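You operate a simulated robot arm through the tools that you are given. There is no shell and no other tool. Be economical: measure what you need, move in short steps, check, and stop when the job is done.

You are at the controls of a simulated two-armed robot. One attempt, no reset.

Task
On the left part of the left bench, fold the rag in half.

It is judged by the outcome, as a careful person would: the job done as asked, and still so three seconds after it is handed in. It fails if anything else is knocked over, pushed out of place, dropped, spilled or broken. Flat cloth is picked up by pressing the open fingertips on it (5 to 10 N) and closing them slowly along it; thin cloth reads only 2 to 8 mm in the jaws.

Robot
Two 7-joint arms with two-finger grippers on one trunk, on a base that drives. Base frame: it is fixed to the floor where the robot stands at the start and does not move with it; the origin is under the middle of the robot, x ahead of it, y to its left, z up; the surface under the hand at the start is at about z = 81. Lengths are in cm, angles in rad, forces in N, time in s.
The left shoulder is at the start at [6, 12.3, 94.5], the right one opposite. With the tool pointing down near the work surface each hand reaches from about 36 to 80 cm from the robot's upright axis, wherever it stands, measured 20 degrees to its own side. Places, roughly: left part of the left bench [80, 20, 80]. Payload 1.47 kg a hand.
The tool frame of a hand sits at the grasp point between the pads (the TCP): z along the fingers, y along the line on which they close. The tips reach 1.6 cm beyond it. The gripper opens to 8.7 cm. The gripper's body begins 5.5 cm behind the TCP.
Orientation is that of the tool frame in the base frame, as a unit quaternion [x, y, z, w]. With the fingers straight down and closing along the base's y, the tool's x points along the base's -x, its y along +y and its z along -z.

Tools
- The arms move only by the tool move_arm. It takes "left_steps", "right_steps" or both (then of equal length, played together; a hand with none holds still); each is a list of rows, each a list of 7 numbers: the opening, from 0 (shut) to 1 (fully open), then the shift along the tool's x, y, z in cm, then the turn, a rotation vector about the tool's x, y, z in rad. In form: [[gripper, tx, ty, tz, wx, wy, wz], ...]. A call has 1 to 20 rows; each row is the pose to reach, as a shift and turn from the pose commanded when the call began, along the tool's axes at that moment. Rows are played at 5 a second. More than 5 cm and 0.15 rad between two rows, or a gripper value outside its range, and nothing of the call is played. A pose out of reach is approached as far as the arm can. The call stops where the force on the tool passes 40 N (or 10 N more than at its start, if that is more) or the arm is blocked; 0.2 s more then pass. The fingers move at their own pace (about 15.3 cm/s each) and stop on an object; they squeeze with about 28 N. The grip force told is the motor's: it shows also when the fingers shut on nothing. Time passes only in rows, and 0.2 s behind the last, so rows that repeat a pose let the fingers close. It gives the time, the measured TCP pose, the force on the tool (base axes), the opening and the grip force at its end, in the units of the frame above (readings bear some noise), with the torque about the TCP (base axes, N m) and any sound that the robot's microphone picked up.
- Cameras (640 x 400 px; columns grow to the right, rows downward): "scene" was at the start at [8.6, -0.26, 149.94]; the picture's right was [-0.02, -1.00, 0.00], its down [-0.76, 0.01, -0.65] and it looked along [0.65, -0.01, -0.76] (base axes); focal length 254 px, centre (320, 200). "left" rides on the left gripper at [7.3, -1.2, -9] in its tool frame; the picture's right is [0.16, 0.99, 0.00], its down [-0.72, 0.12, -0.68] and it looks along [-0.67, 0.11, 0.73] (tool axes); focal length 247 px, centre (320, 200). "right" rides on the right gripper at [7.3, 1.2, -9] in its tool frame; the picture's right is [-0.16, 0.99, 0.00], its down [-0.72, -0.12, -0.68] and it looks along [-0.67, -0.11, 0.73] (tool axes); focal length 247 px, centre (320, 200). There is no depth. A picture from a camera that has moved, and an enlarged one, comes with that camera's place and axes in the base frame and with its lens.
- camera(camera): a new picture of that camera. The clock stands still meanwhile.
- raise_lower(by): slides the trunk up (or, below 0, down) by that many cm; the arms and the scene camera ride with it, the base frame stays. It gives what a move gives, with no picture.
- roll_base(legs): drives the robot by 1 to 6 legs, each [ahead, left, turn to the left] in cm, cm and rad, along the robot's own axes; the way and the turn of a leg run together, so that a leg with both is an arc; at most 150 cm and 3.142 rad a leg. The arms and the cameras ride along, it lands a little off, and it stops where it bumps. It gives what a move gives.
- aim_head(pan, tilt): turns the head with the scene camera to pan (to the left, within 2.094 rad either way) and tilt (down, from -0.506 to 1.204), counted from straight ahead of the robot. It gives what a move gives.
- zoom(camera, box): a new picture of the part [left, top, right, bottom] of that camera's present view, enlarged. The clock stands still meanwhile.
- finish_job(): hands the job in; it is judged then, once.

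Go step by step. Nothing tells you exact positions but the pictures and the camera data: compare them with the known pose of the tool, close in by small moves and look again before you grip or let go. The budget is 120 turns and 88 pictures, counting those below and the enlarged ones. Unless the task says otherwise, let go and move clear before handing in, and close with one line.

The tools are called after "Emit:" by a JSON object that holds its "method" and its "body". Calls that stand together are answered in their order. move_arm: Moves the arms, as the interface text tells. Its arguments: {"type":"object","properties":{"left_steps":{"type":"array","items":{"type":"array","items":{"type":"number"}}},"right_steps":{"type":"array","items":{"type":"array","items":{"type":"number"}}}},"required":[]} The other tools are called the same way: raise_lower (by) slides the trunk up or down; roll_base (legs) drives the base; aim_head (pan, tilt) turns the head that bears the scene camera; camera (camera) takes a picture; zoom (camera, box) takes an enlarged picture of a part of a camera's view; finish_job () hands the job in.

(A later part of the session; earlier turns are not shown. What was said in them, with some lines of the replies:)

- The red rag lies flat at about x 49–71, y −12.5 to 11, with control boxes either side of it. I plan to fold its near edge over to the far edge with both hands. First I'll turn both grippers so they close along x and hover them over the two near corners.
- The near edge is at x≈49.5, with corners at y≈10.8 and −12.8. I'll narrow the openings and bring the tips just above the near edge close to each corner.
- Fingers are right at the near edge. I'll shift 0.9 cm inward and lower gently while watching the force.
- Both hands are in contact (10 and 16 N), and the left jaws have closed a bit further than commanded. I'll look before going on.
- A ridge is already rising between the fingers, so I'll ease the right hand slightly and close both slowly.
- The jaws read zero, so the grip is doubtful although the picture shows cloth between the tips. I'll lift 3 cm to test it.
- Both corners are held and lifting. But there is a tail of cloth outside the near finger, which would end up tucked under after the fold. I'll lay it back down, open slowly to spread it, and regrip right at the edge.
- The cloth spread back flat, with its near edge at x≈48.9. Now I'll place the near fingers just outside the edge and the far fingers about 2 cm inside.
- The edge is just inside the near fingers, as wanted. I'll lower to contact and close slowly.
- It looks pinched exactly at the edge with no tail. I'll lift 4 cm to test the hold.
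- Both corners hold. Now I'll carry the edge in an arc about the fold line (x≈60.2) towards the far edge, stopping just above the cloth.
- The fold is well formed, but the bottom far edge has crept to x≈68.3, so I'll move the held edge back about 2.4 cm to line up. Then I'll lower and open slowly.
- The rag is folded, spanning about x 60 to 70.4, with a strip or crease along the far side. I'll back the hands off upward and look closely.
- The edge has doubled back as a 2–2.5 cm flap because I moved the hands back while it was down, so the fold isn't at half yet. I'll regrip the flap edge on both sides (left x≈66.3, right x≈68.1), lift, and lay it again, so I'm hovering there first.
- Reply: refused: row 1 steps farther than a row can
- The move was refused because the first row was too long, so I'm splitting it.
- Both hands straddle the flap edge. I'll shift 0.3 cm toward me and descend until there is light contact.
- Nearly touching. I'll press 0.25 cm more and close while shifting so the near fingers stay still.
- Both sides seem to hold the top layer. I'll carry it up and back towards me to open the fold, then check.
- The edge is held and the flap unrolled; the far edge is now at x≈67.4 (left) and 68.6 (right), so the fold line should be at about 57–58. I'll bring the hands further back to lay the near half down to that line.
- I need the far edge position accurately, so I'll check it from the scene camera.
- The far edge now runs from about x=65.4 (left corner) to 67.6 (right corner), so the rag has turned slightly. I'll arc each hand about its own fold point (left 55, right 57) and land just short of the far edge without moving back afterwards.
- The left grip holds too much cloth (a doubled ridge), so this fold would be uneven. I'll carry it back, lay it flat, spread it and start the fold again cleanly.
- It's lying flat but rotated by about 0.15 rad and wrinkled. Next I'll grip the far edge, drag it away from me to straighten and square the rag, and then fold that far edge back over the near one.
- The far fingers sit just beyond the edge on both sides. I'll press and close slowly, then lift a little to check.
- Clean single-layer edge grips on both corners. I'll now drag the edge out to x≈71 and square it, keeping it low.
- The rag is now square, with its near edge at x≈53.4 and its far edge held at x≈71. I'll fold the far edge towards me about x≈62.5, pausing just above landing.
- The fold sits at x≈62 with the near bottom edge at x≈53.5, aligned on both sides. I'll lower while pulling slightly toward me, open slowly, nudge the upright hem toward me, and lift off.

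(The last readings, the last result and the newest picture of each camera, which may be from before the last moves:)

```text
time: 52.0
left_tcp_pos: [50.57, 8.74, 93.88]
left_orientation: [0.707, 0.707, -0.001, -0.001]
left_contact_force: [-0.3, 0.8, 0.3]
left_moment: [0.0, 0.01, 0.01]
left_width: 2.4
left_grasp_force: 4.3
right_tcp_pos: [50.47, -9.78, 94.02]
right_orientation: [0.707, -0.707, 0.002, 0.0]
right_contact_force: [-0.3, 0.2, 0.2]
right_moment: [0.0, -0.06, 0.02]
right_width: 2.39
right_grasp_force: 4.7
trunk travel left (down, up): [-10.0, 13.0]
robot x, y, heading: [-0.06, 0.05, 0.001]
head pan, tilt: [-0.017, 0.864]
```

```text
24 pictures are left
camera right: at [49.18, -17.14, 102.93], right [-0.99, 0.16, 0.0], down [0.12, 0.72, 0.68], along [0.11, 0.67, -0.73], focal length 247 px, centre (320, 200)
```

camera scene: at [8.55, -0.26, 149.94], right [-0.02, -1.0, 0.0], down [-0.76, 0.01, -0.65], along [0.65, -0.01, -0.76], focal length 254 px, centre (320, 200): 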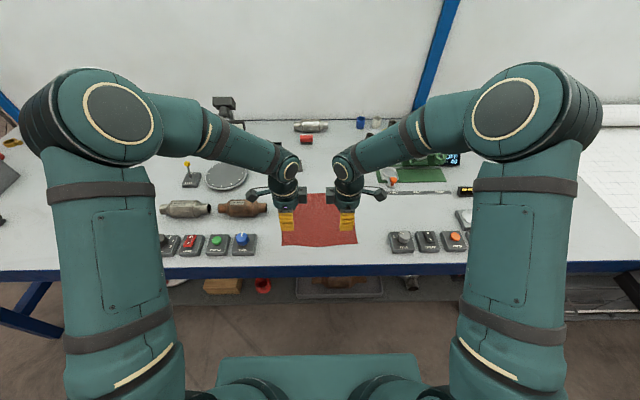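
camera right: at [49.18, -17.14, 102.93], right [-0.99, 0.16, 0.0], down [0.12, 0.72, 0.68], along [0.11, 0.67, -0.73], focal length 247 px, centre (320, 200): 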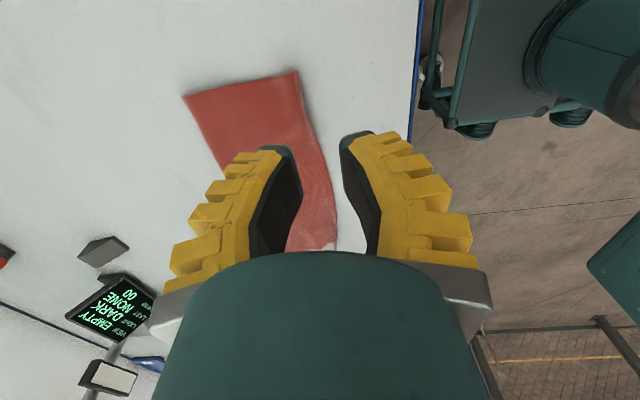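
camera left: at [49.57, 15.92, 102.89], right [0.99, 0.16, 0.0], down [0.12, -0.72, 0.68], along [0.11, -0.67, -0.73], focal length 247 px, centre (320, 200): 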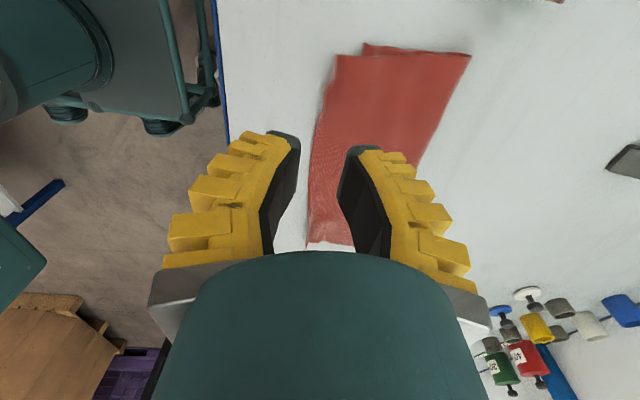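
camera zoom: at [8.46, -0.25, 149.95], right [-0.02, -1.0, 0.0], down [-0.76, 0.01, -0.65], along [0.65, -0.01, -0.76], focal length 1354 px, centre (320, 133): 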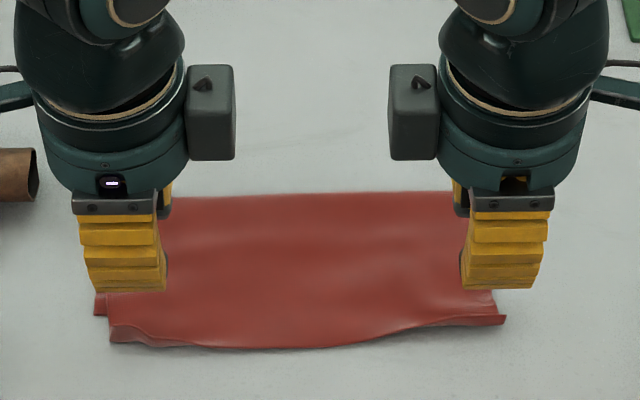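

The hem flopped out properly with no flap. I'll retract the hands and view the result clearly.

Emit:
{"method": "move_arm", "body": {"left_steps": [[0.2, 3, 0, -3, 0, 0, 0], [0.2, 6, 0, -6, 0, 0, 0], [0.2, 9, 0, -8, 0, 0, 0], [0.2, 12, 0, -8, 0, 0, 0]], "right_steps": [[0.2, 3, 0, -3, 0, 0, 0], [0.2, 6, 0, -6, 0, 0, 0], [0.2, 9, 0, -8, 0, 0, 0], [0.2, 12, 0, -8, 0, 0, 0]]}}

Emit:
{"method": "zoom", "body": {"camera": "scene", "box": [270, 190, 366, 250]}}

Emit:
{"method": "zoom", "body": {"camera": "left", "box": [240, 0, 560, 200]}}

Emit:
{"method": "zoom", "body": {"camera": "right", "box": [80, 0, 400, 200]}}

```text
time: 53.0
left_tcp_pos: [50.5, 20.76, 102.06]
left_orientation: [0.707, 0.707, 0.0, 0.0]
left_contact_force: [1.3, -0.5, -0.7]
left_moment: [-0.01, -0.04, 0.01]
left_width: 2.4
left_grasp_force: 5.0
right_tcp_pos: [50.72, -21.94, 101.85]
right_orientation: [-0.707, 0.707, 0.001, 0.0]
right_contact_force: [0.8, 0.5, -0.2]
right_moment: [-0.02, -0.01, -0.01]
right_width: 2.4
right_grasp_force: 5.2
trunk travel left (down, up): [-10.0, 13.0]
robot x, y, heading: [-0.11, 0.17, -0.004]
head pan, tilt: [-0.017, 0.864]
```

```text
6.67 times, centred on (318, 220) of scene
camera zoom: at [8.63, -0.27, 149.93], right [-0.02, -1.0, 0.0], down [-0.76, 0.01, -0.65], along [0.65, -0.01, -0.76], focal length 1693 px, centre (333, 67)
```

zoom: 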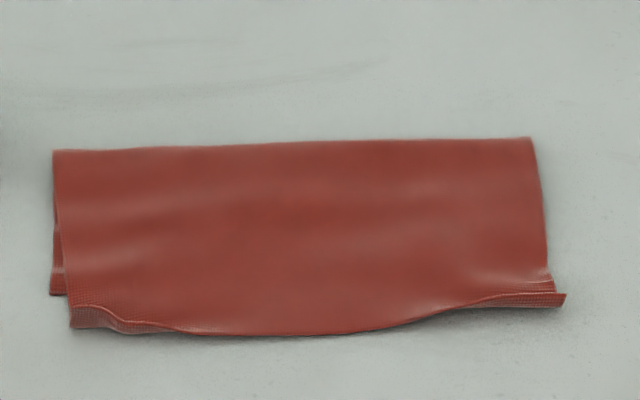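

```text
2.00 times, centred on (400, 100) of left
camera zoom: at [49.46, 27.98, 111.01], right [0.99, 0.16, 0.0], down [0.12, -0.72, 0.68], along [0.11, -0.67, -0.73], focal length 494 px, centre (160, 400)
```

zoom: 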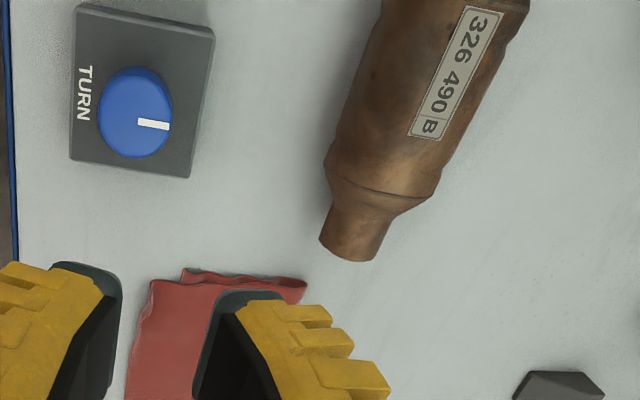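

```text
2.00 times, centred on (240, 100) of right
camera zoom: at [49.4, -29.27, 110.68], right [-0.99, 0.16, 0.0], down [0.12, 0.72, 0.68], along [0.11, 0.67, -0.73], focal length 494 px, centre (480, 400)
```

zoom: 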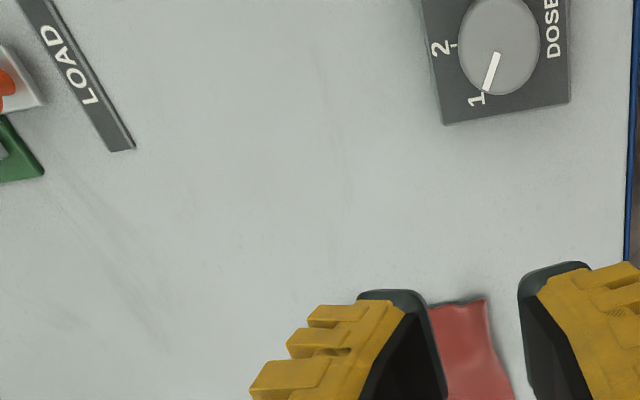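

The rag is neatly folded, with the edges within about 1.5 cm of each other and no flap. One last look at the full scene to confirm nothing else moved.

Emit:
{"method": "camera", "body": {"camera": "scene"}}

```text
20 pictures are left
camera scene: at [8.63, -0.27, 149.93], right [-0.02, -1.0, 0.0], down [-0.76, 0.01, -0.65], along [0.65, -0.01, -0.76], focal length 254 px, centre (320, 200)
```

scene: 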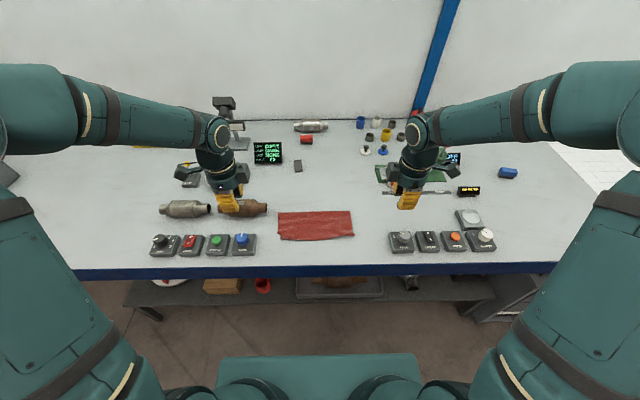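

The rag lies folded in half, both hands are clear, and everything else is where it was. I'm handing the job in.

Emit:
{"method": "finish_job", "body": {}}

```text
The job is handed in.
```

The rag is folded in half on the left part of the bench, its two edges up to about 1.8 cm apart, and nothing else appears to have moved.
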